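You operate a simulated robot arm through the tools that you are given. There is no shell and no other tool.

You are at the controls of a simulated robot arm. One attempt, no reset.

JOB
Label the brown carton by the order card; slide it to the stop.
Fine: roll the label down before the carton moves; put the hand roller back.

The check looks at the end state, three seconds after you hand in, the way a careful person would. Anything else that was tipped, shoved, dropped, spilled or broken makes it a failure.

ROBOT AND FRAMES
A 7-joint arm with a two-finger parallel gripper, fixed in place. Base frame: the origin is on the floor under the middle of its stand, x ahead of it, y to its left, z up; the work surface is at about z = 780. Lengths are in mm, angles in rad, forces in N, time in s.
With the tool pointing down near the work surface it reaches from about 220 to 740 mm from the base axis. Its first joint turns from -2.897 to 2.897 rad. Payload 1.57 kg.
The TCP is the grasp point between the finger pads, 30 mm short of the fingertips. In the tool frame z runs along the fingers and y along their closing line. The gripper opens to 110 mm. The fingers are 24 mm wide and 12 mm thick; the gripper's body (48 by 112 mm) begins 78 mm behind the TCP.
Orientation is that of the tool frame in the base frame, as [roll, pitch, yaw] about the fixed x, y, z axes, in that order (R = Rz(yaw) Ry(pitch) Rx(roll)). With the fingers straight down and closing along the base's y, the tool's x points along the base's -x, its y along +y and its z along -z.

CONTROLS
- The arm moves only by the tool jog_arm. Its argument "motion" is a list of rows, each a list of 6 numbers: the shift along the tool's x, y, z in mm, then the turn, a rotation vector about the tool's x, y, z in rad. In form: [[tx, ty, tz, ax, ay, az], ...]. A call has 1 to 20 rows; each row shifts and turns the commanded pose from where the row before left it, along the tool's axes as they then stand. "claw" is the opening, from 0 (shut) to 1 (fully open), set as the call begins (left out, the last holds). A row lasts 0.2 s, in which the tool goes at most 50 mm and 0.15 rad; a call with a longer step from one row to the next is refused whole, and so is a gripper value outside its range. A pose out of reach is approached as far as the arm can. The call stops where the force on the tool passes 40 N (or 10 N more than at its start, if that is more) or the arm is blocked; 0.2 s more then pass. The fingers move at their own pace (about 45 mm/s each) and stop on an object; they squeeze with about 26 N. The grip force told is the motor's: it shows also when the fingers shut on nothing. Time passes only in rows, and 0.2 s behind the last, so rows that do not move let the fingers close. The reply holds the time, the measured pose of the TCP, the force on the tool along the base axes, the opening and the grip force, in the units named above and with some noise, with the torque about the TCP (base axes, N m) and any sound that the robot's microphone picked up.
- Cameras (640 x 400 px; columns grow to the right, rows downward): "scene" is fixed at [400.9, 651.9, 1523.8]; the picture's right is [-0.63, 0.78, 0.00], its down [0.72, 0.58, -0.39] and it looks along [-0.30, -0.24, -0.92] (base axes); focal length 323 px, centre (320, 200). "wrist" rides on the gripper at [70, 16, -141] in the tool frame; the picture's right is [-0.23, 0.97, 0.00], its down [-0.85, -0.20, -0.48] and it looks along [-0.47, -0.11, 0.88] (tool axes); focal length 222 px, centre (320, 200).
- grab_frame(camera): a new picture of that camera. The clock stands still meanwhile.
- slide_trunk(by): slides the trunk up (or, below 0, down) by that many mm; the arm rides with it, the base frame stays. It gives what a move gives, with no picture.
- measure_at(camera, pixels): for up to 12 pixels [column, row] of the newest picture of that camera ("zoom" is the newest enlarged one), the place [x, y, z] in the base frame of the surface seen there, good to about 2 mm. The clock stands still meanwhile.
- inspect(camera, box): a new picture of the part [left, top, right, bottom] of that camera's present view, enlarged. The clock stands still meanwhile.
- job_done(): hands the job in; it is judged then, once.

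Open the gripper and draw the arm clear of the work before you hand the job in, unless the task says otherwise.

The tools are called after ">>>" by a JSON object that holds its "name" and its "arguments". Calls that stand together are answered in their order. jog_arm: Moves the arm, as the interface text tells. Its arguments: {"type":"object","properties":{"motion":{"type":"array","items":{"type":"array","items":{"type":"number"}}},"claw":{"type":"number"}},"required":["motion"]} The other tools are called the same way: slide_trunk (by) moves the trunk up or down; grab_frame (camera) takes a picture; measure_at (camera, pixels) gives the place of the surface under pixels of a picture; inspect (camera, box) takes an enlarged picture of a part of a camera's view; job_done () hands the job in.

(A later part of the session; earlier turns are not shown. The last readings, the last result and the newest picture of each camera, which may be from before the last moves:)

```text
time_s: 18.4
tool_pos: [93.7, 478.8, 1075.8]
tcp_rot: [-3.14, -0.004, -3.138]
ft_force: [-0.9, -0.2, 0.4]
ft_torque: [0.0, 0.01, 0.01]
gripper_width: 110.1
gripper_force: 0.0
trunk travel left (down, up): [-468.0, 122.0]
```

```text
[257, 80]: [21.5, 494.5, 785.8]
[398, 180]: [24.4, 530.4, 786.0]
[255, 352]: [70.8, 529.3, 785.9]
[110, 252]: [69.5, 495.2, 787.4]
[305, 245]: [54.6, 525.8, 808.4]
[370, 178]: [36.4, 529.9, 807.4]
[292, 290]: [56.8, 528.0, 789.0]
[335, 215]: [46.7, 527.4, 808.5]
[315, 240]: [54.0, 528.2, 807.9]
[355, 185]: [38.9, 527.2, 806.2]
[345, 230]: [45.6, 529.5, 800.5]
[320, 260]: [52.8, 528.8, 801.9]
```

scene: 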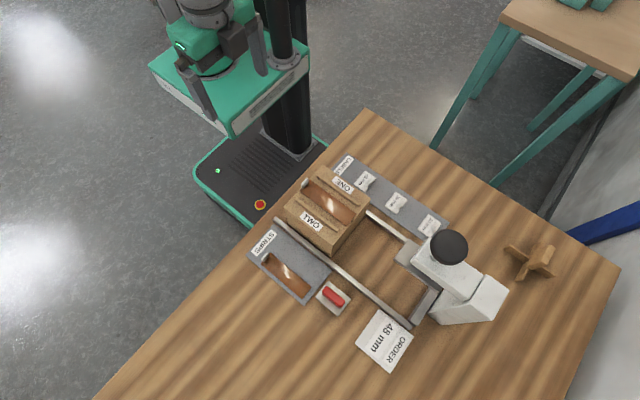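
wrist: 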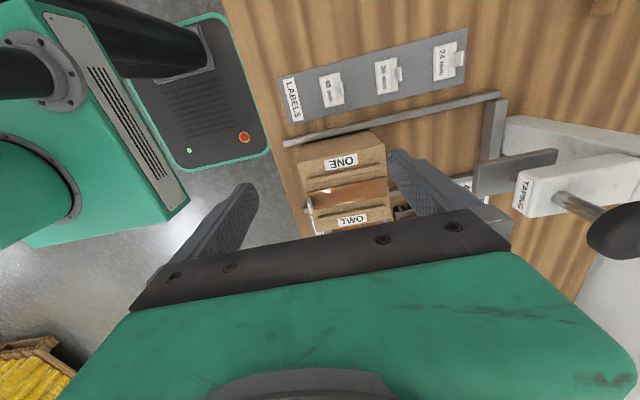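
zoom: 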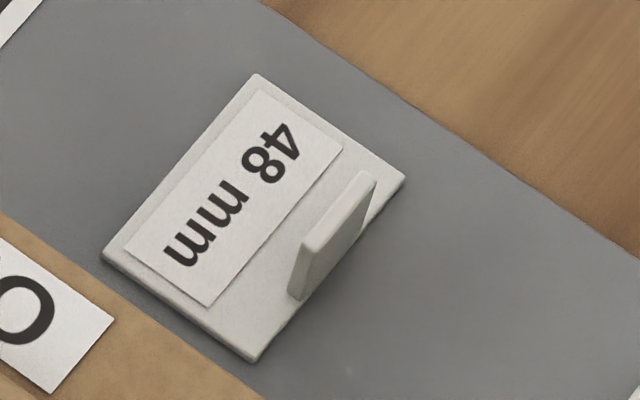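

The 48 mm label is centred near (45.5, 511) with its tab at about (45.5, 526) and tab top z≈808. I'll set a 40 mm opening and come down above the tab to TCP z≈870.

>>> {"name": "jog_arm", "arguments": {"motion": [[9.6, 9.5, 41.2, 0, 0, 0.0035], [9.6, 9.5, 41.2, 0, 0, 0], [9.6, 9.5, 41.2, 0, 0, 0], [9.6, 9.5, 41.2, 0, 0, 0], [9.7, 9.5, 41.2, 0, 0, 0], [0, 0, 0, 0, 0, 0], [0, 0, 0, 0, 0, 0]], "claw": 0.36}}

>>> {"name": "grab_frame", "arguments": {"camera": "wrist"}}

>>> {"name": "inspect", "arguments": {"camera": "scene", "box": [310, 110, 430, 220]}}

```text
time_s: 20.0
tool_pos: [46.3, 528.4, 876.5]
tcp_rot: [-3.139, -0.005, -3.14]
ft_force: [0.7, 0.5, -0.4]
ft_torque: [0.0, 0.0, 0.0]
gripper_width: 39.8
gripper_force: 0.1
out of reach, approached as far as the arm can: row 3
trunk travel left (down, up): [-468.0, 122.0]
```

```text
taken
```

wrist: 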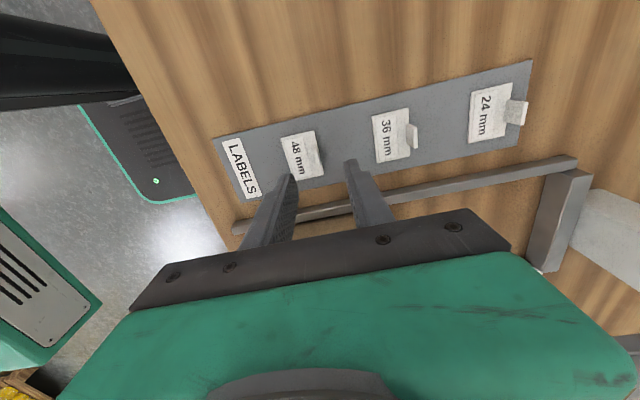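

```text
3.64 times, centred on (370, 165) of scene
```

zoom: 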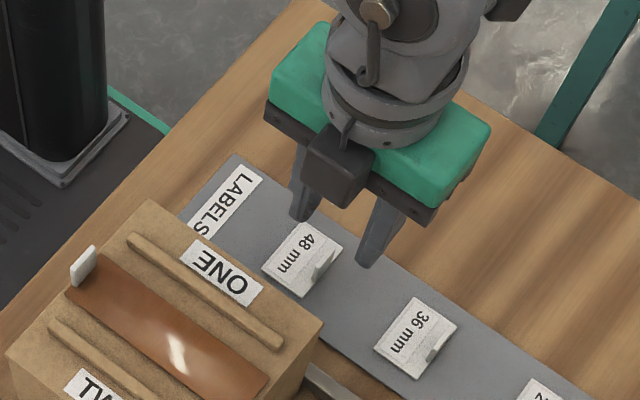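

The pose is (46.3, 528.4, 876.5), with a small clamp at row 3. A black box hangs off the gripper's side, so I'll measure it and the fingers before going lower.

>>> {"name": "measure_at", "arguments": {"camera": "zoom", "pixels": [[310, 170], [370, 190], [340, 130], [340, 200], [305, 150], [375, 155], [370, 260], [300, 210], [390, 215], [420, 210], [275, 110], [485, 130]]}}

```text
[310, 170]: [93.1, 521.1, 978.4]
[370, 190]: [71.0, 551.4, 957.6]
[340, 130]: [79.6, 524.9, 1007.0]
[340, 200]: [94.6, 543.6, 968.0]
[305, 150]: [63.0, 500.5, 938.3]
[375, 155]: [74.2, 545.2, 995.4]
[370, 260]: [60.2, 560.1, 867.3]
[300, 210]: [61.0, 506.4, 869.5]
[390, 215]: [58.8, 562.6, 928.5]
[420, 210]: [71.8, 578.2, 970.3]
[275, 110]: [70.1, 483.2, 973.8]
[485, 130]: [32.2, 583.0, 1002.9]
```

The box extends 48 mm from the tool axis at TCP+90 and above, so it stays clear of the carton. I'll come down to z≈832 with y shifted by -2 mm and look again.

>>> {"name": "jog_arm", "arguments": {"motion": [[0.5, -1, 15, 0, 0, 0], [0.3, -1, 15, 0, 0, 0], [0, 0, 15, 0, 0, 0], [0, 0, 0, 0, 0, 0]]}}

>>> {"name": "inspect", "arguments": {"camera": "wrist", "box": [220, 110, 400, 230]}}

>>> {"name": "inspect", "arguments": {"camera": "scene", "box": [335, 150, 395, 200]}}

```text
time_s: 21.0
tool_pos: [47.2, 527.9, 832.3]
tcp_rot: [-3.14, -0.004, -3.142]
ft_force: [0.1, -0.4, -0.3]
ft_torque: [-0.01, 0.04, 0.0]
gripper_width: 39.7
gripper_force: 0.1
trunk travel left (down, up): [-468.0, 122.0]
```

```text
3.33 times, centred on (310, 170) of wrist
```

zoom: 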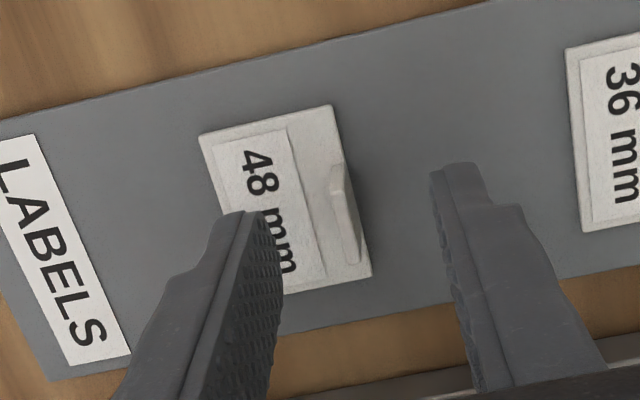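

```text
8.00 times, centred on (365, 175) of scene
```

zoom: 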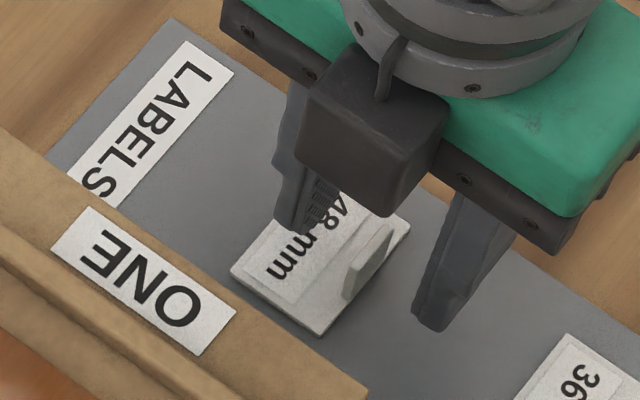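

The tab sits about midway between the fingers, at (345,210) in the wrist zoom. I'll go down 12 mm to z≈820 and close on it.

>>> {"name": "jog_arm", "arguments": {"motion": [[0.5, -0.5, 6, 0, 0, 0], [0.5, -0.5, 6, 0, 0, 0], [0, 0, 0, 0, 0, 0]]}}

>>> {"name": "jog_arm", "arguments": {"motion": [[0, 0, 0, 0, 0, 0], [0, 0, 0, 0, 0, 0], [0, 0, 0, 0, 0, 0], [0, 0, 0, 0, 0, 0], [0, 0, 0, 0, 0, 0]], "claw": 0}}

>>> {"name": "inspect", "arguments": {"camera": "wrist", "box": [220, 110, 400, 230]}}

```text
time_s: 21.8
tool_pos: [46.2, 526.2, 821.8]
tcp_rot: [-3.14, -0.003, -3.141]
ft_force: [0.8, 0.3, -0.5]
ft_torque: [0.03, -0.01, -0.04]
gripper_width: 39.7
gripper_force: 0.1
trunk travel left (down, up): [-468.0, 122.0]
```

```text
time_s: 23.0
tool_pos: [46.8, 525.9, 820.9]
tcp_rot: [-3.141, -0.004, 3.14]
ft_force: [0.5, -0.6, 0.1]
ft_torque: [0.0, -0.01, -0.02]
gripper_width: 0.4
gripper_force: 22.9
trunk travel left (down, up): [-468.0, 122.0]
```

```text
3.33 times, centred on (310, 170) of wrist
```

zoom: 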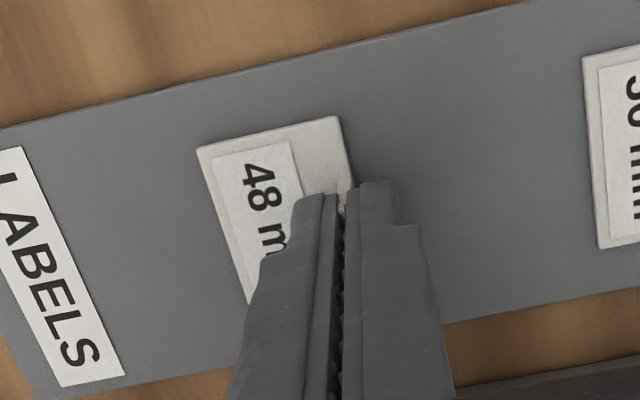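

The width reads 0.4 mm with 23 N, so I'm not sure the tab is held. I'll lift a few millimetres and look.

>>> {"name": "jog_arm", "arguments": {"motion": [[0, 0, -5, 0, 0, 0], [0, 0, -5, 0, 0, 0], [0, 0, -5, 0, 0, 0], [0, 0, 0, 0, 0, 0]]}}

>>> {"name": "inspect", "arguments": {"camera": "wrist", "box": [220, 110, 400, 230]}}

>>> {"name": "inspect", "arguments": {"camera": "scene", "box": [335, 150, 395, 200]}}

```text
time_s: 24.0
tool_pos: [44.9, 527.1, 835.3]
tcp_rot: [-3.139, -0.002, -3.141]
ft_force: [0.2, 0.4, 0.1]
ft_torque: [0.03, 0.0, 0.03]
gripper_width: 0.5
gripper_force: 23.1
trunk travel left (down, up): [-468.0, 122.0]
```

```text
3.33 times, centred on (310, 170) of wrist
```

zoom: 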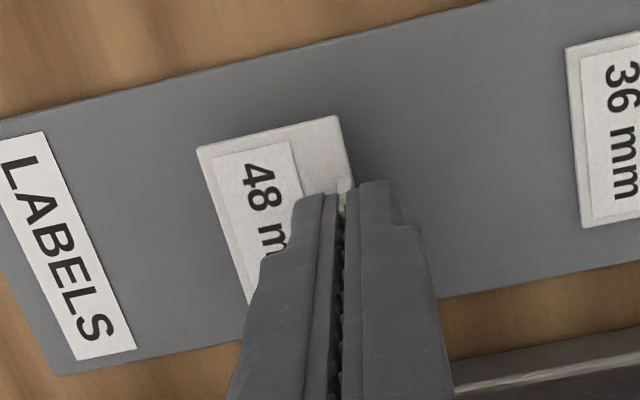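

```text
8.00 times, centred on (365, 175) of scene
```

zoom: 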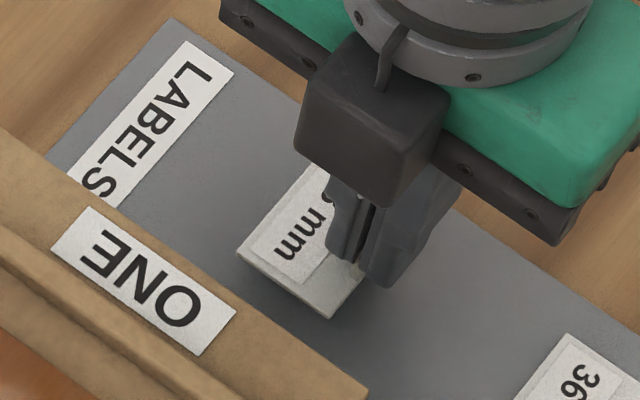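

The label came up with the fingers, since it kept its place in the wrist view while the tray shifted. I'll lift to z≈965 and check how it hangs.

>>> {"name": "jog_arm", "arguments": {"motion": [[0, 0, -26, 0, 0, 0], [0, 0, -26, 0, 0, 0], [0, 0, -26, 0, 0, 0], [0, 0, -26, 0, 0, 0], [0, 0, -26, 0, 0, 0], [0, 0, 0, 0, 0, 0]]}}

>>> {"name": "inspect", "arguments": {"camera": "wrist", "box": [260, 130, 350, 190]}}

>>> {"name": "measure_at", "arguments": {"camera": "zoom", "pixels": [[122, 155], [360, 95], [385, 175], [170, 280], [240, 140], [150, 220], [300, 115], [370, 130], [200, 180], [260, 190], [150, 165], [330, 120]]}}

>>> {"name": "inspect", "arguments": {"camera": "scene", "box": [345, 110, 425, 170]}}

```text
time_s: 25.4
tool_pos: [47.3, 526.0, 967.5]
tcp_rot: [-3.141, -0.003, 3.142]
ft_force: [0.0, -0.4, 0.1]
ft_torque: [0.0, 0.0, 0.03]
gripper_width: 0.8
gripper_force: 22.6
trunk travel left (down, up): [-468.0, 122.0]
```

```text
6.67 times, centred on (305, 160) of wrist
```

zoom: 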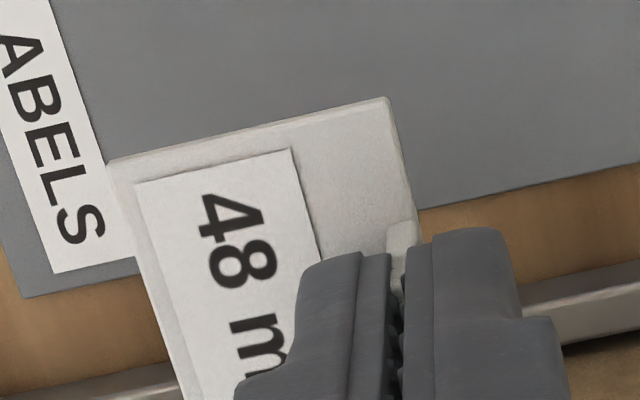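

```text
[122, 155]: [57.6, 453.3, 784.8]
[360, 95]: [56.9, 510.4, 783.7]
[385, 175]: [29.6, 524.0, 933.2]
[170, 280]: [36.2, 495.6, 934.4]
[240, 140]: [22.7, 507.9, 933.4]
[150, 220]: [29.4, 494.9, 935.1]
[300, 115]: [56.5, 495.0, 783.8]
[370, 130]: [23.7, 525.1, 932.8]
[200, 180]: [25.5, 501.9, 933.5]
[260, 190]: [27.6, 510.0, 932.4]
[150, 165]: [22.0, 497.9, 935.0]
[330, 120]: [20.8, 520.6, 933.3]
```

```text
6.67 times, centred on (385, 140) of scene
```

zoom: 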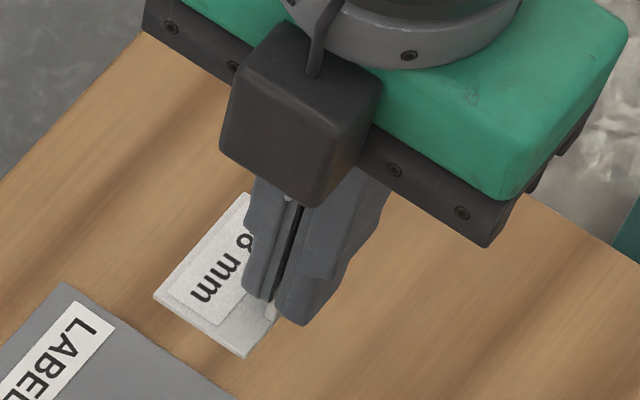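

The label hangs level, with its top about 34 mm below the TCP. Before moving, I'll measure the carton's ridges, strip and strip tab again in scene zooms.

>>> {"name": "inspect", "arguments": {"camera": "scene", "box": [285, 165, 375, 235]}}

>>> {"name": "measure_at", "arguments": {"camera": "zoom", "pixels": [[270, 80], [380, 170], [490, 245], [240, 100], [350, 185], [480, 265], [130, 225], [230, 310], [310, 370], [110, 240], [200, 310], [285, 375]]}}

>>> {"name": "measure_at", "arguments": {"camera": "zoom", "pixels": [[200, 130], [330, 215], [470, 300], [140, 190], [290, 290], [420, 375], [165, 100], [140, 135], [155, 115], [170, 85], [135, 155], [300, 230]]}}

```text
5.71 times, centred on (330, 200) of scene
```

zoom: 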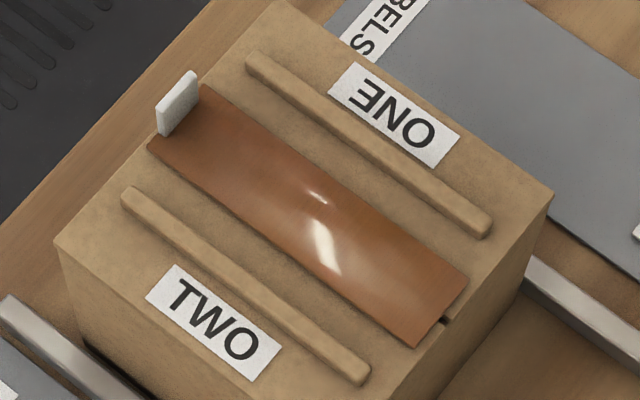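

```text
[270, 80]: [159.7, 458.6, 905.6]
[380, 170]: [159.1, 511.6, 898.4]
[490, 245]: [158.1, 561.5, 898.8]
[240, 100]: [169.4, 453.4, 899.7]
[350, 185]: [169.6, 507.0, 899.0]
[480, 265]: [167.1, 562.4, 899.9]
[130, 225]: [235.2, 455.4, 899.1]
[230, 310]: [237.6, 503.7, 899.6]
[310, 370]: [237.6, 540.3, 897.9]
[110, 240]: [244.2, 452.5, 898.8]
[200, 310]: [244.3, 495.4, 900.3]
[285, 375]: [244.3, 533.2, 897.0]
```

```text
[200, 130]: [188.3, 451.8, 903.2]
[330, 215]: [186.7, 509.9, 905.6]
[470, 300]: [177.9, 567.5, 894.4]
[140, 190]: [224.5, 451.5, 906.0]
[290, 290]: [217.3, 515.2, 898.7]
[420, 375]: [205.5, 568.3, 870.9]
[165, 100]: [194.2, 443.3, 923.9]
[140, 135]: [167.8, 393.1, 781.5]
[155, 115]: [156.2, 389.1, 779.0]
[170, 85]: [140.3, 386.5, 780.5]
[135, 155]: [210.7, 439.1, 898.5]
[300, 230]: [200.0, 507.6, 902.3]
```

I'll take a denser cross-section over both ridges and the strip.

>>> {"name": "measure_at", "arguments": {"camera": "zoom", "pixels": [[378, 138], [370, 146], [363, 154], [356, 162], [338, 180], [332, 190], [290, 240], [283, 250], [262, 265], [255, 273], [248, 282], [241, 292]]}}

>>> {"name": "measure_at", "arguments": {"camera": "zoom", "pixels": [[460, 200], [453, 208], [446, 216], [440, 225], [330, 335], [323, 342], [316, 350], [180, 85], [190, 95], [170, 110], [182, 100], [195, 80]]}}

```text
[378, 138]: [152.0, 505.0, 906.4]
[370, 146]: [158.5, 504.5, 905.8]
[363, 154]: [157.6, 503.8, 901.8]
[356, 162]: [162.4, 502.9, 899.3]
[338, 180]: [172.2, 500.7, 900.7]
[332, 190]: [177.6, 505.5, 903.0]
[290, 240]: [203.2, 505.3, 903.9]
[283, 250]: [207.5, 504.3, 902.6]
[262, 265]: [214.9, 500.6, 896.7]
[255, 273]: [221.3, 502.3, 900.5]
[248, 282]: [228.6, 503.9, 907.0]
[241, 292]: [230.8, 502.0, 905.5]
```

```text
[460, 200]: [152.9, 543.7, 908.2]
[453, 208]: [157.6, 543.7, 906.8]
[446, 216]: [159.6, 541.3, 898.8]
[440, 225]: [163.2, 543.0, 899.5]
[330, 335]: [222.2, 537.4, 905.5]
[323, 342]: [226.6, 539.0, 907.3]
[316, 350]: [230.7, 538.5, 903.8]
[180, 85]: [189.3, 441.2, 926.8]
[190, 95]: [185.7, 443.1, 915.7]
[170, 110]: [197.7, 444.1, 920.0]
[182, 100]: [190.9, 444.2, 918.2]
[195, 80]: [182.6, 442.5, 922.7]
```

The channel between the ridges is x≈160–222, with its centre at about 191. I'm moving the label over to TCP (192.5, 534.5) at the same height.

>>> {"name": "jog_arm", "arguments": {"motion": [[0, 0, -8, 0, 0, 0], [-29.2, 1.6, 0, 0, 0, 0], [-29.2, 1.6, 0, 0, 0, 0], [-29.2, 1.6, 0, 0, 0, 0], [-29.2, 1.7, 0, 0, 0, 0], [-29.4, 1.7, 0, 0, 0, 0], [0, 0, 0, 0, 0, 0]]}}

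>>> {"name": "grab_frame", "arguments": {"camera": "wrist"}}

>>> {"name": "inspect", "arguments": {"camera": "scene", "box": [290, 120, 420, 220]}}

```text
time_s: 27.0
tool_pos: [192.5, 535.9, 973.9]
tcp_rot: [-3.139, -0.005, 3.141]
ft_force: [0.5, -0.6, -0.3]
ft_torque: [0.01, 0.0, -0.01]
gripper_width: 0.6
gripper_force: 23.0
trunk travel left (down, up): [-468.0, 122.0]
```

```text
taken
```

wrist: 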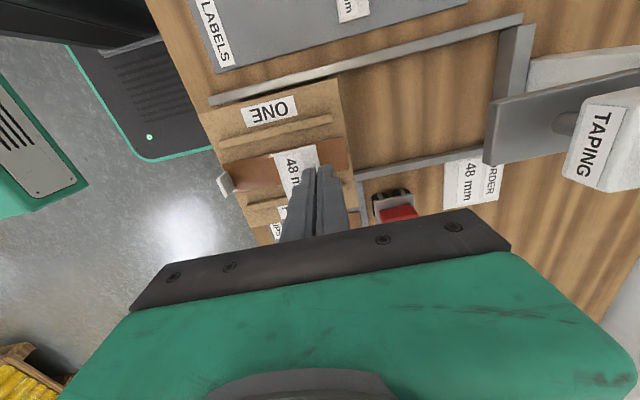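

```text
4.00 times, centred on (355, 170) of scene
```

zoom: 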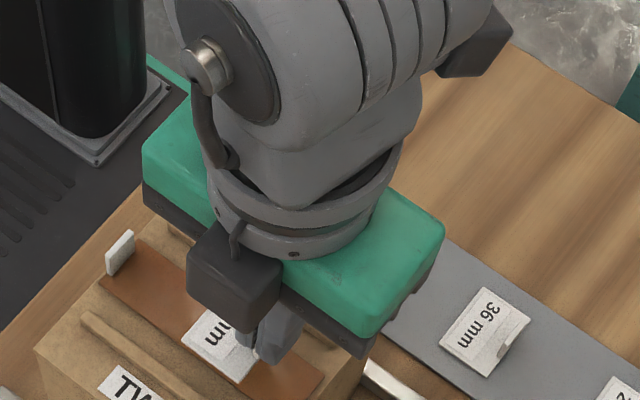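

The label is over the strip. I'll check its alignment with the ridges in a wrist zoom before coming down.

>>> {"name": "inspect", "arguments": {"camera": "wrist", "box": [210, 95, 370, 215]}}

>>> {"name": "measure_at", "arguments": {"camera": "zoom", "pixels": [[258, 230], [340, 215], [410, 195], [420, 210], [275, 270], [260, 215], [425, 205], [300, 225], [290, 320], [300, 350], [380, 210], [330, 225]]}}

```text
3.33 times, centred on (290, 155) of wrist
```

zoom: 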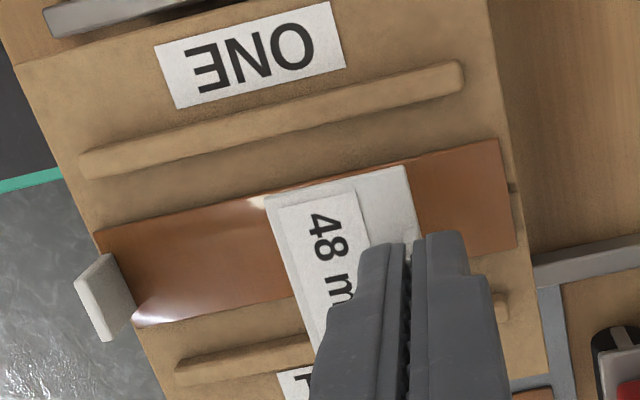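

```text
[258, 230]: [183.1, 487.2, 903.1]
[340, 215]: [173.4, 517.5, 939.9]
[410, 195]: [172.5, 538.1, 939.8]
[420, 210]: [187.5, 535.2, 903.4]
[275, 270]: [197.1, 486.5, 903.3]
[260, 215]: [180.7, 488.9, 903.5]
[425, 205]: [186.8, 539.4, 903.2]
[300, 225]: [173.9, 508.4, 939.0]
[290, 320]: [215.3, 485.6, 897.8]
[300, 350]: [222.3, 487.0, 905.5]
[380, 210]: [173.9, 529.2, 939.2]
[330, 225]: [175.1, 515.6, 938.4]
```

>>> {"name": "measure_at", "arguments": {"camera": "zoom", "pixels": [[403, 169], [402, 173], [340, 182], [340, 186], [275, 199], [275, 203], [415, 230], [412, 215], [272, 215], [285, 260], [298, 300], [306, 330]]}}

```text
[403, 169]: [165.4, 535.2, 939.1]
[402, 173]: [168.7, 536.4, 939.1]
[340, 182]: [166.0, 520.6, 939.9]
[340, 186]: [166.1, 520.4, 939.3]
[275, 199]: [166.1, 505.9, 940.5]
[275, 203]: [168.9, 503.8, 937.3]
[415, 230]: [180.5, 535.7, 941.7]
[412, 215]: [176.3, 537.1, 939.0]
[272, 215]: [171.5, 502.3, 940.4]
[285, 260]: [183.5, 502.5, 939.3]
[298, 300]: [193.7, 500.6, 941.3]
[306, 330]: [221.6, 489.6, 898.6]
```

The label spans x 166–214 and y 501.5–537.5, so it needs about +1.3 mm in x. I'll go down 29 mm, leaving about 4 mm to the strip.

>>> {"name": "jog_arm", "arguments": {"motion": [[-1.3, 0, 8, 0, 0, 0], [0, 0, 8, 0, 0, 0], [0, 0, 8, 0, 0, 0], [0, 0, 5, 0, 0, 0], [0, 0, 0, 0, 0, 0]]}}

>>> {"name": "jog_arm", "arguments": {"motion": [[0, 0, 1, 0, 0, 0], [0, 0, 1, 0, 0, 0], [0, 0, 0, 0, 0, 0]]}}

```text
time_s: 28.2
tool_pos: [192.7, 534.3, 945.3]
tcp_rot: [-3.141, -0.004, 3.142]
ft_force: [-0.3, 1.0, 0.4]
ft_torque: [0.03, 0.01, -0.04]
gripper_width: 0.6
gripper_force: 22.8
trunk travel left (down, up): [-468.0, 122.0]
```

```text
time_s: 29.0
tool_pos: [193.4, 535.3, 943.6]
tcp_rot: [-3.139, -0.004, 3.141]
ft_force: [-0.7, -0.3, -0.1]
ft_torque: [0.0, 0.01, 0.0]
gripper_width: 0.7
gripper_force: 22.7
trunk travel left (down, up): [-468.0, 122.0]
```

No contact yet at z≈943.6. I'll continue in 1 mm steps.

>>> {"name": "jog_arm", "arguments": {"motion": [[0, 0, 1, 0, 0, 0], [0, 0, 1, 0, 0, 0], [0, 0, 0, 0, 0, 0]]}}

>>> {"name": "jog_arm", "arguments": {"motion": [[0, 0, 1, 0, 0, 0], [0, 0, 0, 0, 0, 0]]}}

>>> {"name": "jog_arm", "arguments": {"motion": [[0, 0, 1, 0, 0, 0], [0, 0, 0, 0, 0, 0]]}}

```text
time_s: 29.8
tool_pos: [193.2, 534.7, 942.1]
tcp_rot: [-3.14, -0.002, 3.141]
ft_force: [-1.0, -1.4, -1.1]
ft_torque: [-0.01, 0.01, 0.0]
gripper_width: 0.5
gripper_force: 23.0
trunk travel left (down, up): [-468.0, 122.0]
```

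```text
time_s: 30.4
tool_pos: [192.6, 536.3, 941.3]
tcp_rot: [-3.141, -0.003, -3.141]
ft_force: [0.7, 0.0, 1.3]
ft_torque: [0.0, 0.02, 0.02]
gripper_width: 0.7
gripper_force: 22.4
trunk travel left (down, up): [-468.0, 122.0]
```

```text
time_s: 31.0
tool_pos: [192.1, 534.3, 940.6]
tcp_rot: [-3.14, -0.004, 3.141]
ft_force: [0.4, 1.1, 3.0]
ft_torque: [-0.06, 0.01, 0.01]
gripper_width: 0.7
gripper_force: 22.8
trunk travel left (down, up): [-468.0, 122.0]
```

Contact has begun, with Fz at 3 N. I'll press 1 mm more to seat the label.

>>> {"name": "jog_arm", "arguments": {"motion": [[0, 0, 1, 0, 0, 0], [0, 0, 0, 0, 0, 0]]}}

>>> {"name": "inspect", "arguments": {"camera": "wrist", "box": [210, 95, 370, 215]}}

```text
time_s: 31.6
tool_pos: [192.4, 535.3, 939.0]
tcp_rot: [3.141, -0.003, -3.14]
ft_force: [-0.1, 2.1, 5.5]
ft_torque: [-0.03, 0.04, -0.03]
gripper_width: 0.8
gripper_force: 22.2
trunk travel left (down, up): [-468.0, 122.0]
```

```text
3.33 times, centred on (290, 155) of wrist
```

zoom: 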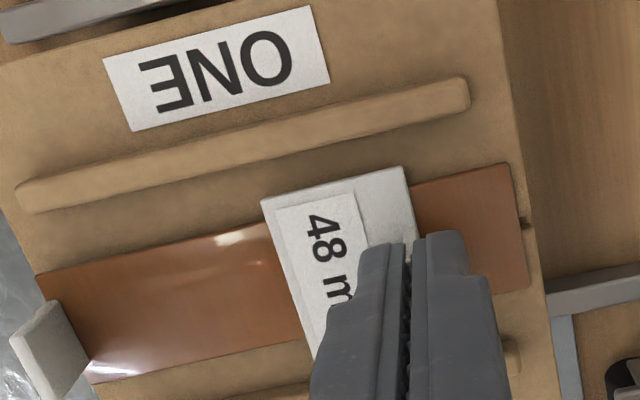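

It is seated at 5.5 N. I'll press 1 mm more, then open the fingers to about 30 mm to release.

>>> {"name": "jog_arm", "arguments": {"motion": [[0, 0, 1, 0, 0, 0], [0, 0, 0, 0, 0, 0], [0, 0, 0, 0, 0, 0]]}}

>>> {"name": "jog_arm", "arguments": {"motion": [[0, 0, 0, 0, 0, 0], [0, 0, 0, 0, 0, 0], [0, 0, 0, 0, 0, 0]], "claw": 0.27}}

>>> {"name": "inspect", "arguments": {"camera": "wrist", "box": [210, 95, 370, 215]}}

```text
time_s: 32.4
tool_pos: [193.6, 536.2, 939.1]
tcp_rot: [3.139, -0.004, -3.141]
ft_force: [-1.2, 2.4, 13.0]
ft_torque: [-0.05, 0.03, 0.01]
gripper_width: 0.8
gripper_force: 22.8
trunk travel left (down, up): [-468.0, 122.0]
```

```text
time_s: 33.2
tool_pos: [193.3, 535.0, 937.7]
tcp_rot: [-3.139, -0.005, 3.141]
ft_force: [0.1, 0.5, -0.8]
ft_torque: [-0.02, -0.01, -0.03]
gripper_width: 29.8
gripper_force: 0.0
trunk travel left (down, up): [-468.0, 122.0]
```

```text
3.33 times, centred on (290, 155) of wrist
```

zoom: 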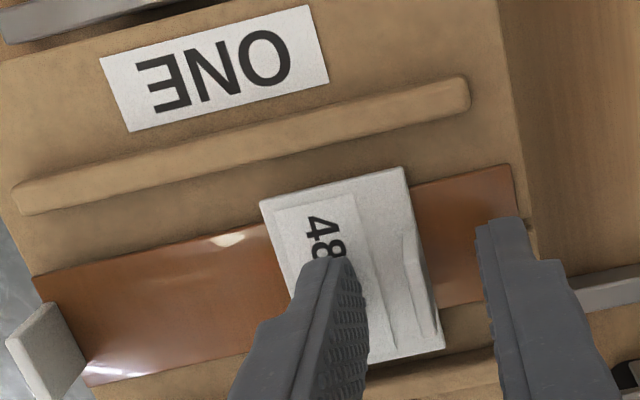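

Released. The label lies flat on the strip with its tab standing. I'll draw straight up and check from the scene camera.

>>> {"name": "jog_arm", "arguments": {"motion": [[0, 0, -20, 0, 0, 0], [0, 0, -40, 0, 0, 0], [0, 0, -40, 0, 0, 0], [0, 0, -20, 0, 0, 0], [0, 0, 0, 0, 0, 0]]}}

>>> {"name": "grab_frame", "arguments": {"camera": "wrist"}}

>>> {"name": "inspect", "arguments": {"camera": "wrist", "box": [220, 100, 380, 220]}}

```text
time_s: 34.4
tool_pos: [195.4, 535.4, 1055.9]
tcp_rot: [-3.139, -0.005, -3.141]
ft_force: [0.3, 0.3, -0.5]
ft_torque: [0.0, -0.02, 0.05]
gripper_width: 29.8
gripper_force: 0.1
trunk travel left (down, up): [-468.0, 122.0]
```

```text
taken
```

wrist: 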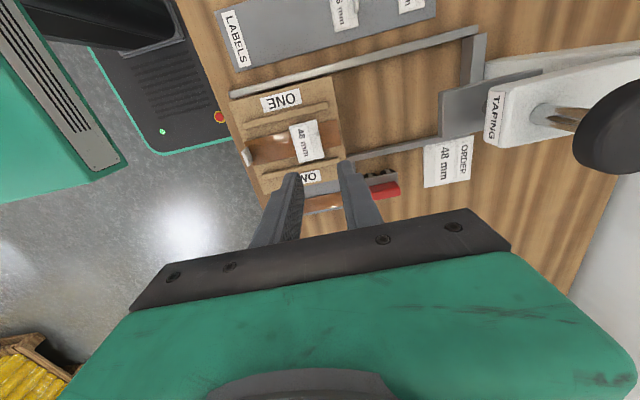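

```text
3.33 times, centred on (300, 160) of wrist
```

zoom: 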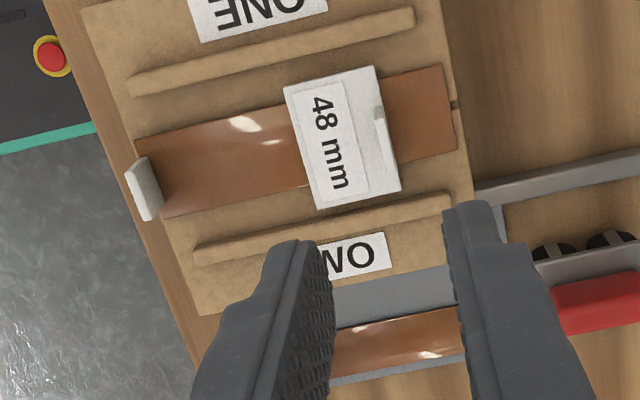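

The label sits squarely between the ridges. I'll measure its final place and the gap between the strip tab and the label tab.

>>> {"name": "measure_at", "arguments": {"camera": "zoom", "pixels": [[290, 92], [371, 71], [396, 184], [321, 203], [381, 115], [385, 140], [390, 165], [135, 165], [145, 195], [155, 170], [160, 210], [345, 140]]}}

>>> {"name": "measure_at", "arguments": {"camera": "zoom", "pixels": [[288, 90], [373, 69], [399, 186], [320, 205], [379, 112], [383, 135], [388, 160], [150, 180], [158, 200], [270, 60], [330, 220], [250, 240]]}}

```text
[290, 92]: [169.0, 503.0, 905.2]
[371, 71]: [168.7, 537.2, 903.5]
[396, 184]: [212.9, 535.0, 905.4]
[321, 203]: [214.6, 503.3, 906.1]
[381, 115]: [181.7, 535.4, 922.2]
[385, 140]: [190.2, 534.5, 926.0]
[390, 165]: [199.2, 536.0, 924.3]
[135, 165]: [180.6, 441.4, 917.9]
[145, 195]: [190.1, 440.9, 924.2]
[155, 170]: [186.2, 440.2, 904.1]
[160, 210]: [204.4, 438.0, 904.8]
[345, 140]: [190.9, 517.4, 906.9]
```

```text
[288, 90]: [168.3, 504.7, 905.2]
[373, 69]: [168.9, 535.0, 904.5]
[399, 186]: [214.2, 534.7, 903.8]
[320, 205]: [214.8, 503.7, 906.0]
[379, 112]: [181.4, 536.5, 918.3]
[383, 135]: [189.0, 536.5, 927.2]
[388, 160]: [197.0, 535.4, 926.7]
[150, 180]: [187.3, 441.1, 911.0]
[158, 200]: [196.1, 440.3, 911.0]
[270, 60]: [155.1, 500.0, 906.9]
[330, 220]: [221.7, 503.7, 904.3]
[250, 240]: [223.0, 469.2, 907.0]
```

The label is centred at (191.5, 520) with its tab's -y face near y≈533.5, and the strip tab ends near y≈444.5. I'll rotate to close along x, set a 50 mm opening and move over the roller handle.

>>> {"name": "jog_arm", "arguments": {"motion": [[0, 0, 0, 0, 0, -0.1428], [0, 0, 0, 0, 0, -0.1428], [0, 0, 0, 0, 0, -0.1428], [0, 0, 0, 0, 0, -0.1428], [0, 0, 0, 0, 0, -0.1428], [0, 0, 0, 0, 0, -0.1428], [0, 0, 0, 0, 0, -0.1428], [0, 0, 0, 0, 0, -0.1428], [0, 0, 0, 0, 0, -0.1428], [0, 0, 0, 0, 0, -0.1428], [0, 0, 0, 0, 0, -0.1428], [-22.9, -32.9, 0, 0, 0, 0], [-22.9, -32.9, 0, 0, 0, 0], [-22.9, -32.9, 0, 0, 0, 0], [-22.9, -32.9, 0, 0, 0, 0], [0, 0, 0, 0, 0, 0]], "claw": 0.45}}

>>> {"name": "grab_frame", "arguments": {"camera": "wrist"}}

>>> {"name": "grab_frame", "arguments": {"camera": "scene"}}

```text
time_s: 37.8
tool_pos: [308.2, 596.1, 1056.7]
tcp_rot: [3.139, 0.0, -1.57]
ft_force: [0.5, 0.0, -0.2]
ft_torque: [0.01, -0.03, -0.01]
gripper_width: 49.5
gripper_force: 0.0
out of reach, approached as far as the arm can: row 15
trunk travel left (down, up): [-468.0, 122.0]
```

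```text
taken
```

wrist: 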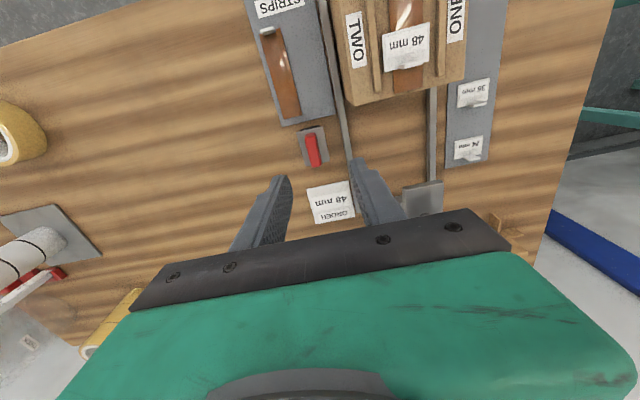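

```text
taken
```

scene: 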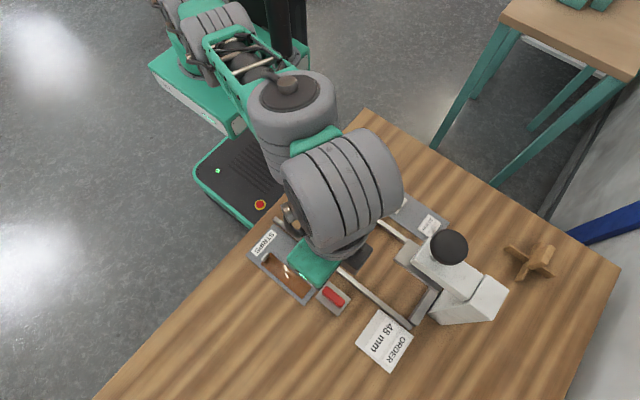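

The reach is limited up high, stopping at (308, 596). I'll lower to z≈930, clear of the carton, and measure the handle again from there.

>>> {"name": "jog_arm", "arguments": {"motion": [[0, 0, 40, 0, 0, 0], [0, 0, 40, 0, 0, 0], [0, 0, 40, 0, 0, 0], [0, 0, 0, 0, 0, 0]]}}

>>> {"name": "grab_frame", "arguments": {"camera": "wrist"}}

>>> {"name": "inspect", "arguments": {"camera": "wrist", "box": [260, 80, 400, 200]}}

```text
time_s: 38.8
tool_pos: [316.0, 610.1, 940.2]
tcp_rot: [3.137, -0.003, -1.569]
ft_force: [0.6, 0.1, -0.8]
ft_torque: [-0.05, 0.04, 0.03]
gripper_width: 49.5
gripper_force: 0.0
out of reach, approached as far as the arm can: row 2, 3
trunk travel left (down, up): [-468.0, 122.0]
```

```text
taken
```

wrist: 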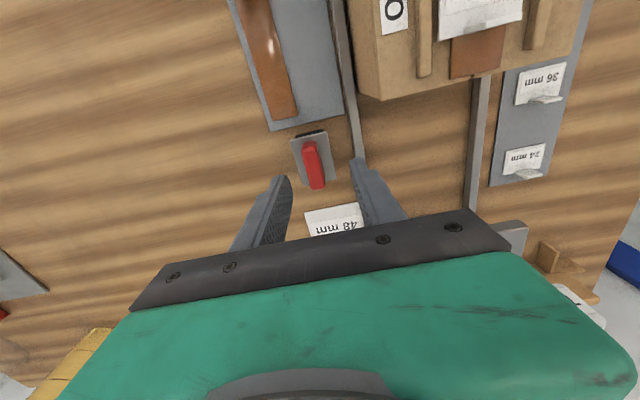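

```text
3.33 times, centred on (330, 140) of wrist
```

zoom: 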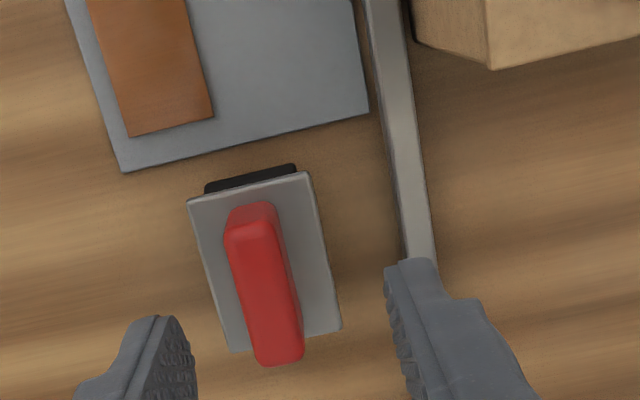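

The pose is now (316, 610, 940), and the roller handle shows at (265,290) in the zoom. I'll measure its edges.

>>> {"name": "measure_at", "arguments": {"camera": "zoom", "pixels": [[232, 235], [270, 232], [250, 290], [280, 290], [258, 355], [300, 350], [265, 300], [240, 260], [275, 255], [270, 330], [290, 320], [255, 245]]}}

>>> {"name": "measure_at", "arguments": {"camera": "zoom", "pixels": [[195, 205], [305, 180], [335, 325], [235, 345], [215, 270], [310, 230], [250, 182], [280, 175], [320, 290], [205, 230], [250, 215], [270, 205]]}}

```text
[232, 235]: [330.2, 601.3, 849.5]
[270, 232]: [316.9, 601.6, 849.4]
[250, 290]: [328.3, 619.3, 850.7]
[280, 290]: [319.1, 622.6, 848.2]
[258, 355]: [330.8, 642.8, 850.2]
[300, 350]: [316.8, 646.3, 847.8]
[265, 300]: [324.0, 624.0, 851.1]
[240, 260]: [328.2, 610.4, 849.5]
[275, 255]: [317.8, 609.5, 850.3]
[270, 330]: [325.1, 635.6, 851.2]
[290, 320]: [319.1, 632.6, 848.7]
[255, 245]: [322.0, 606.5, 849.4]
```

```text
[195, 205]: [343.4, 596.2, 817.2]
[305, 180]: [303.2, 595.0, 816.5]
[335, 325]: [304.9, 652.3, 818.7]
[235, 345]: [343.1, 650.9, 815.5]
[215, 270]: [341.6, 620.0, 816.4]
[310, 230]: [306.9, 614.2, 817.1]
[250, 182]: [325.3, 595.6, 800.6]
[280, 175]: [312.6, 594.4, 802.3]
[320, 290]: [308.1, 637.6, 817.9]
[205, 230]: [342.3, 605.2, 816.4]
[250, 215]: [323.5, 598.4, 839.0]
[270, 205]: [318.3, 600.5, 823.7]
```

The handle is centred at about (324.5, 625) with its top at z≈850. I'll go down to z≈895 while shifting outward.

>>> {"name": "jog_arm", "arguments": {"motion": [[0, 0, 15, 0, 0, 0], [-5, -3, 15, 0, 0, 0], [-5, -3, 8, 0, 0, 0], [-5, -2.5, 7, 0, 0, 0], [0, 0, 0, 0, 0, 0]]}}

>>> {"name": "inspect", "arguments": {"camera": "wrist", "box": [220, 80, 420, 220]}}

```text
time_s: 40.0
tool_pos: [323.1, 625.6, 894.2]
tcp_rot: [3.138, -0.002, -1.571]
ft_force: [0.3, 0.3, 0.0]
ft_torque: [0.0, -0.03, 0.0]
gripper_width: 49.6
gripper_force: 0.1
trunk travel left (down, up): [-468.0, 122.0]
```

```text
2.86 times, centred on (320, 150) of wrist
```

zoom: 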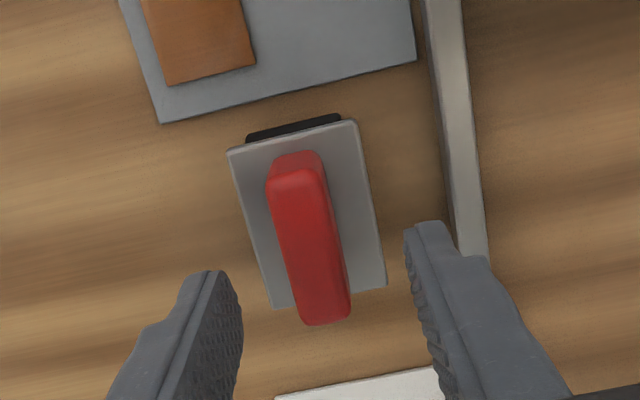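

The handle is between the fingers. I'll come down to z≈851, which leaves the tips about 4 mm above the plate, and check force.

>>> {"name": "jog_arm", "arguments": {"motion": [[0, -0.5, 12, 0, 0, 0], [0, -0.5, 12, 0, 0, 0], [0, 0, 12, 0, 0, 0], [0, 0, 6, 0, 0, 0], [0, 0, 0, 0, 0, 0]]}}

>>> {"name": "inspect", "arguments": {"camera": "wrist", "box": [220, 80, 420, 220]}}

>>> {"name": "inspect", "arguments": {"camera": "scene", "box": [290, 250, 370, 320]}}

```text
time_s: 41.2
tool_pos: [322.5, 627.9, 852.4]
tcp_rot: [3.139, -0.003, -1.57]
ft_force: [-0.3, -0.6, 0.3]
ft_torque: [0.01, 0.01, -0.02]
gripper_width: 49.4
gripper_force: 0.1
trunk travel left (down, up): [-468.0, 122.0]
```

```text
2.86 times, centred on (320, 150) of wrist
```

zoom: 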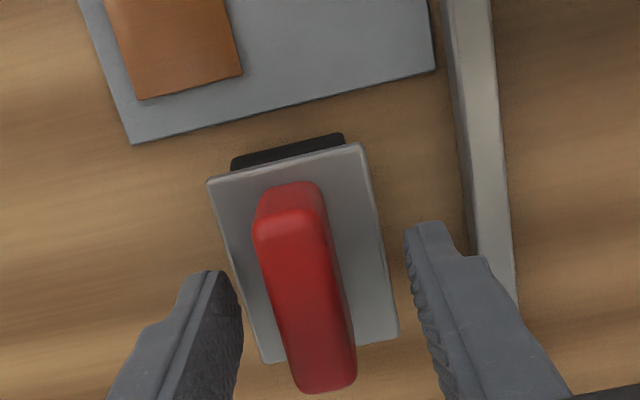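

```text
5.71 times, centred on (330, 285) of scene
```

zoom: 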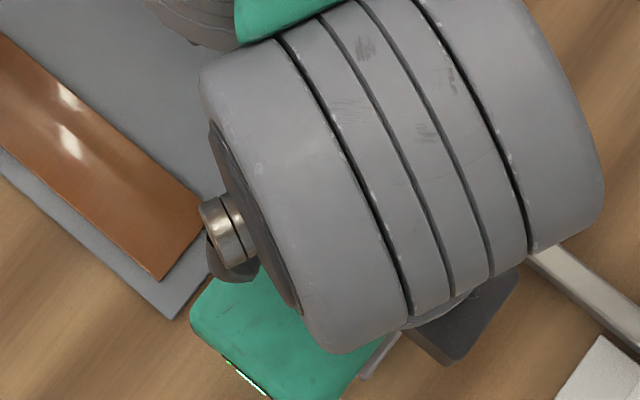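

The handle sits about 2 mm to the +x side of the finger midpoint. I'll shift that much and close.

>>> {"name": "jog_arm", "arguments": {"motion": [[0, -2, 0.5, 0, 0, 0], [0, 0, 0, 0, 0, 0]]}}

>>> {"name": "jog_arm", "arguments": {"motion": [[0, 0, 0, 0, 0, 0], [0, 0, 0, 0, 0, 0], [0, 0, 0, 0, 0, 0], [0, 0, 0, 0, 0, 0], [0, 0, 0, 0, 0, 0]], "claw": 0}}

>>> {"name": "inspect", "arguments": {"camera": "wrist", "box": [220, 80, 420, 220]}}

```text
time_s: 41.8
tool_pos: [323.6, 627.1, 851.8]
tcp_rot: [3.137, -0.002, -1.573]
ft_force: [-0.6, -0.1, 0.0]
ft_torque: [0.02, 0.02, 0.01]
gripper_width: 49.5
gripper_force: 0.1
trunk travel left (down, up): [-468.0, 122.0]
```

```text
time_s: 43.0
tool_pos: [325.1, 626.7, 852.3]
tcp_rot: [3.138, -0.002, -1.569]
ft_force: [0.7, -1.2, 1.2]
ft_torque: [0.0, -0.05, 0.02]
gripper_width: 17.7
gripper_force: 25.8
trunk travel left (down, up): [-468.0, 122.0]
```

```text
2.86 times, centred on (320, 150) of wrist
```

zoom: 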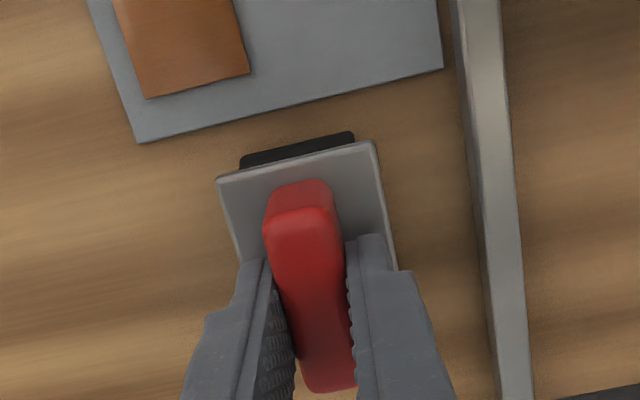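

The handle is gripped at 17.7 mm with TCP ≈ (325, 627, 852), so the wheel bottoms are 72 mm below the TCP. I'll lift straight first, then diagonally inward to z≈1030.

>>> {"name": "jog_arm", "arguments": {"motion": [[0, 0, -10, 0, 0, 0], [0, 0, -15, 0, 0, 0], [6, 6, -38, 0, 0, 0], [6, 6, -38, 0, 0, 0], [6, 6, -38, 0, 0, 0], [6, 6, -38, 0, 0, 0], [0, 0, 0, 0, 0, 0]]}}

>>> {"name": "grab_frame", "arguments": {"camera": "wrist"}}

```text
time_s: 44.6
tool_pos: [301.6, 603.8, 1027.0]
tcp_rot: [3.135, -0.001, -1.572]
ft_force: [0.5, -0.3, -1.6]
ft_torque: [0.02, -0.04, -0.03]
gripper_width: 17.4
gripper_force: 26.1
trunk travel left (down, up): [-468.0, 122.0]
```

```text
taken
```

wrist: 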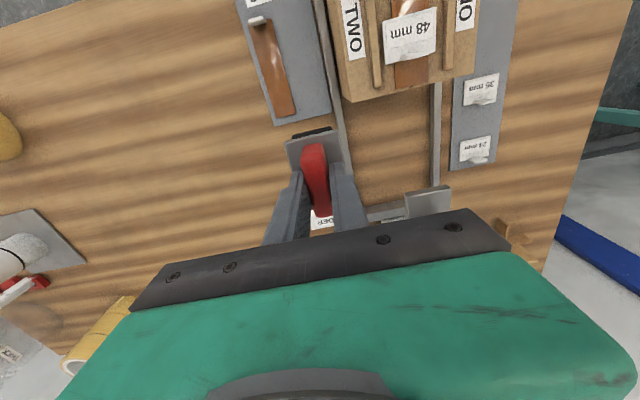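

The roller is held well. I'm moving it over the carton to (191.5, 497) at z≈1027.

>>> {"name": "jog_arm", "arguments": {"motion": [[21.4, 22, 0, 0.006, 0, 0], [21.4, 22, 0, 0, 0, 0], [21.4, 22, 0, 0, 0, 0], [21.4, 22, 0, 0, 0, 0], [21.4, 22, 0, 0, 0, 0], [0, 0, 0, 0, 0, 0]]}}

>>> {"name": "grab_frame", "arguments": {"camera": "wrist"}}

>>> {"name": "inspect", "arguments": {"camera": "scene", "box": [270, 130, 420, 250]}}

```text
time_s: 45.2
tool_pos: [290.5, 597.7, 1029.6]
tcp_rot: [-3.14, 0.001, -1.564]
ft_force: [2.4, 12.6, -19.1]
ft_torque: [-0.41, -0.18, -0.19]
gripper_width: 17.6
gripper_force: 25.7
out of reach, approached as far as the arm can: row 1, 2
trunk travel left (down, up): [-468.0, 122.0]
stopped in row 2: the force on the tool passed its limit at 119 N (the readings are from after the stop); the commanded pose is now the measured one
```

```text
taken
```

wrist: 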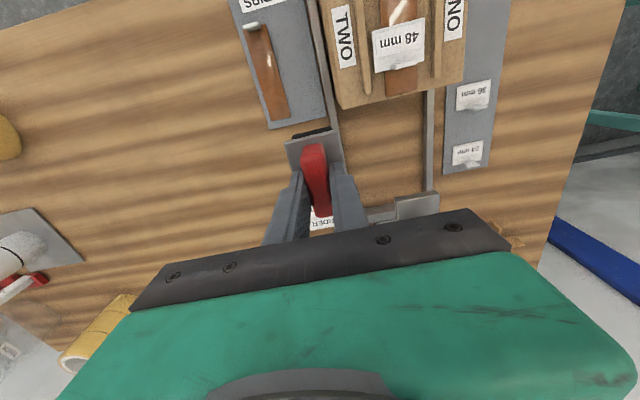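

```text
3.33 times, centred on (345, 190) of scene
```

zoom: 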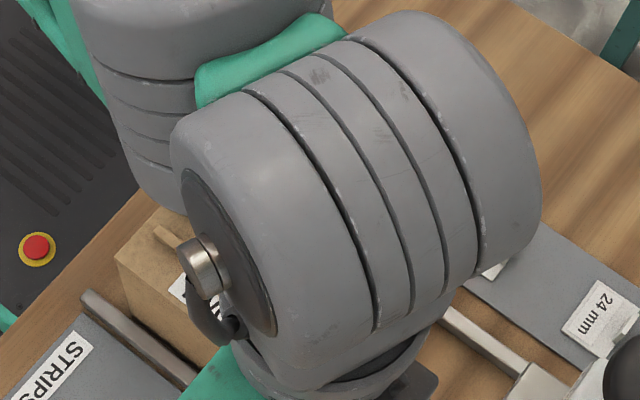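

The call stopped on a force spike, and rows 1–2 were flagged out of reach, although the tool is in open space. I'll hold still for a moment and read the forces before doing anything else.

>>> {"name": "jog_arm", "arguments": {"motion": [[0, 0, 0, 0, 0, 0], [0, 0, 0, 0, 0, 0]]}}

>>> {"name": "grab_frame", "arguments": {"camera": "scene"}}

>>> {"name": "inspect", "arguments": {"camera": "wrist", "box": [240, 100, 400, 240]}}

```text
time_s: 45.8
tool_pos: [290.8, 598.7, 1031.6]
tcp_rot: [-3.14, 0.003, -1.565]
ft_force: [4.1, 17.4, -31.3]
ft_torque: [-0.28, -0.28, -0.2]
gripper_width: 17.3
gripper_force: 26.3
trunk travel left (down, up): [-468.0, 122.0]
```

```text
taken
```

scene: 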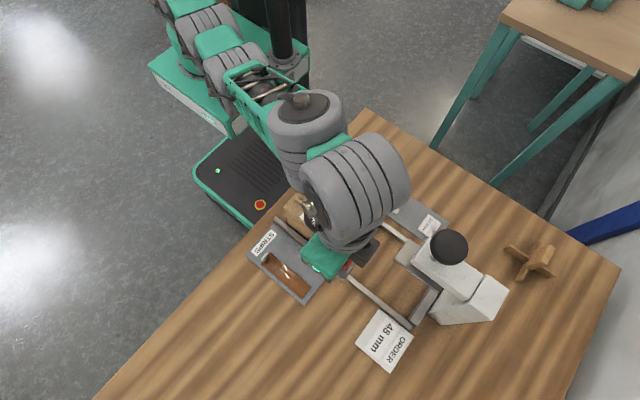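

```text
2.86 times, centred on (320, 170) of wrist
```

zoom: 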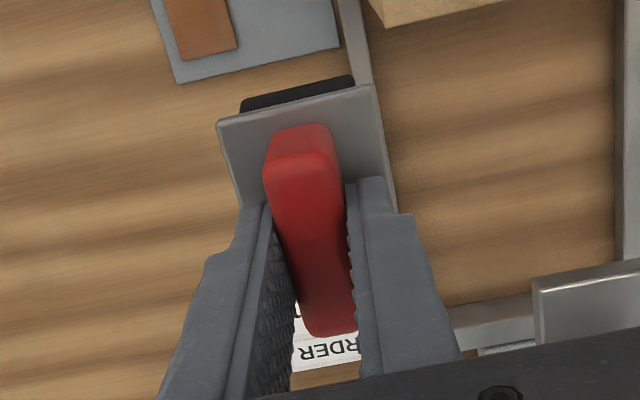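

A steady force of (4, 17, -31) N remains with nothing near the roller, so the gripper is likely touching the arm's own wrist in this folded pose. I'll back off toward the last free pose and lower slightly.

>>> {"name": "jog_arm", "arguments": {"motion": [[-2, -4, 4, 0, 0, 0], [-2, -4, 4, 0, 0, 0], [0, 0, 0, 0, 0, 0]]}}

```text
time_s: 46.6
tool_pos: [298.9, 602.3, 1023.0]
tcp_rot: [-3.137, 0.002, -1.565]
ft_force: [-0.4, 1.2, -2.4]
ft_torque: [0.03, -0.02, 0.0]
gripper_width: 17.5
gripper_force: 26.0
trunk travel left (down, up): [-468.0, 122.0]
```

Backing off relieved it, and the force is now only the roller's weight. The arm folds onto itself at this height, so I'll raise the trunk and then lower the tool relative to it for a more open wrist.

>>> {"name": "slide_trunk", "arguments": {"by": 60}}

>>> {"name": "jog_arm", "arguments": {"motion": [[0, 0, 15, 0, 0, 0], [0, 0, 15, 0, 0, 0], [0, 0, 15, 0, 0, 0], [0, 0, 0, 0, 0, 0]]}}

```text
time_s: 47.6
tool_pos: [299.4, 601.0, 1083.0]
tcp_rot: [-3.139, 0.003, -1.563]
ft_force: [-0.3, 0.4, -1.7]
ft_torque: [-0.01, 0.0, 0.02]
gripper_width: 17.5
gripper_force: 26.0
trunk travel left (down, up): [-528.0, 62.0]
```

```text
time_s: 48.6
tool_pos: [301.2, 607.6, 1037.6]
tcp_rot: [-3.14, 0.002, -1.564]
ft_force: [-0.5, 1.1, -2.3]
ft_torque: [0.01, -0.01, -0.01]
gripper_width: 17.4
gripper_force: 26.0
out of reach, approached as far as the arm can: row 2, 3
trunk travel left (down, up): [-528.0, 62.0]
```

Going down drifts the tool outward and is flagged, so a joint limit may be involved. I'll measure the arm's links in the scene view to understand its posture.

>>> {"name": "grab_frame", "arguments": {"camera": "scene"}}

>>> {"name": "measure_at", "arguments": {"camera": "scene", "pixels": [[205, 50], [215, 25], [240, 60], [265, 90], [290, 110], [300, 130], [320, 145], [350, 170], [370, 190], [340, 220], [325, 250], [365, 250]]}}

```text
taken
```

scene: 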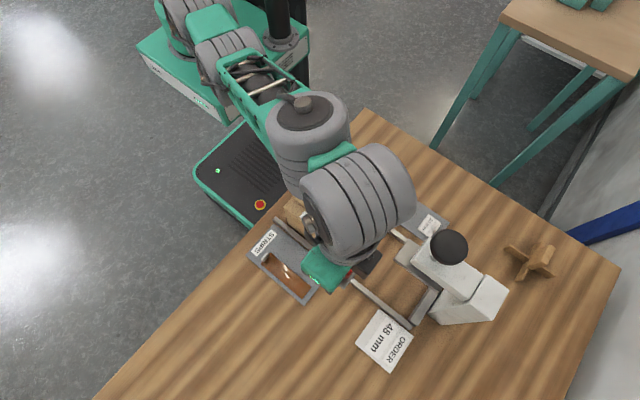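

```text
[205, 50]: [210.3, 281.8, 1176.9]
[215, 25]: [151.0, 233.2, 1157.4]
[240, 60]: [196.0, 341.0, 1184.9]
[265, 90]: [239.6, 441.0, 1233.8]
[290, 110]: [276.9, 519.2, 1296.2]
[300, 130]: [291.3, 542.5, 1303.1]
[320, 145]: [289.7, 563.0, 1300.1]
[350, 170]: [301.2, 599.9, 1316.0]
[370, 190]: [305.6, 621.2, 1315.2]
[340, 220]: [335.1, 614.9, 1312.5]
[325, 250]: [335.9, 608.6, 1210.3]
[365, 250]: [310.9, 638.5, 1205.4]
```

The forearm rises toward the wrist, at z≈1185 near the elbow and 1303 at the wrist, so the shoulder is too low for this work. I'll raise the trunk the rest of the way and then lower the tool gently.

>>> {"name": "slide_trunk", "arguments": {"by": 60}}

>>> {"name": "jog_arm", "arguments": {"motion": [[0, 0, 10, 0, 0, 0], [0, 0, 10, 0, 0, 0], [0, 0, 10, 0, 0, 0], [0, 0, 10, 0, 0, 0], [0, 0, 0, 0, 0, 0]]}}

```text
time_s: 49.6
tool_pos: [302.1, 608.1, 1098.2]
tcp_rot: [-3.141, 0.0, -1.563]
ft_force: [0.3, -0.6, -1.4]
ft_torque: [-0.02, 0.03, 0.03]
gripper_width: 17.4
gripper_force: 25.9
trunk travel left (down, up): [-588.0, 2.0]
```

```text
time_s: 50.8
tool_pos: [304.2, 615.4, 1058.2]
tcp_rot: [3.141, -0.004, -1.564]
ft_force: [-0.5, -0.9, -1.8]
ft_torque: [0.03, 0.01, -0.02]
gripper_width: 17.5
gripper_force: 26.1
out of reach, approached as far as the arm can: row 2, 4
trunk travel left (down, up): [-588.0, 2.0]
```

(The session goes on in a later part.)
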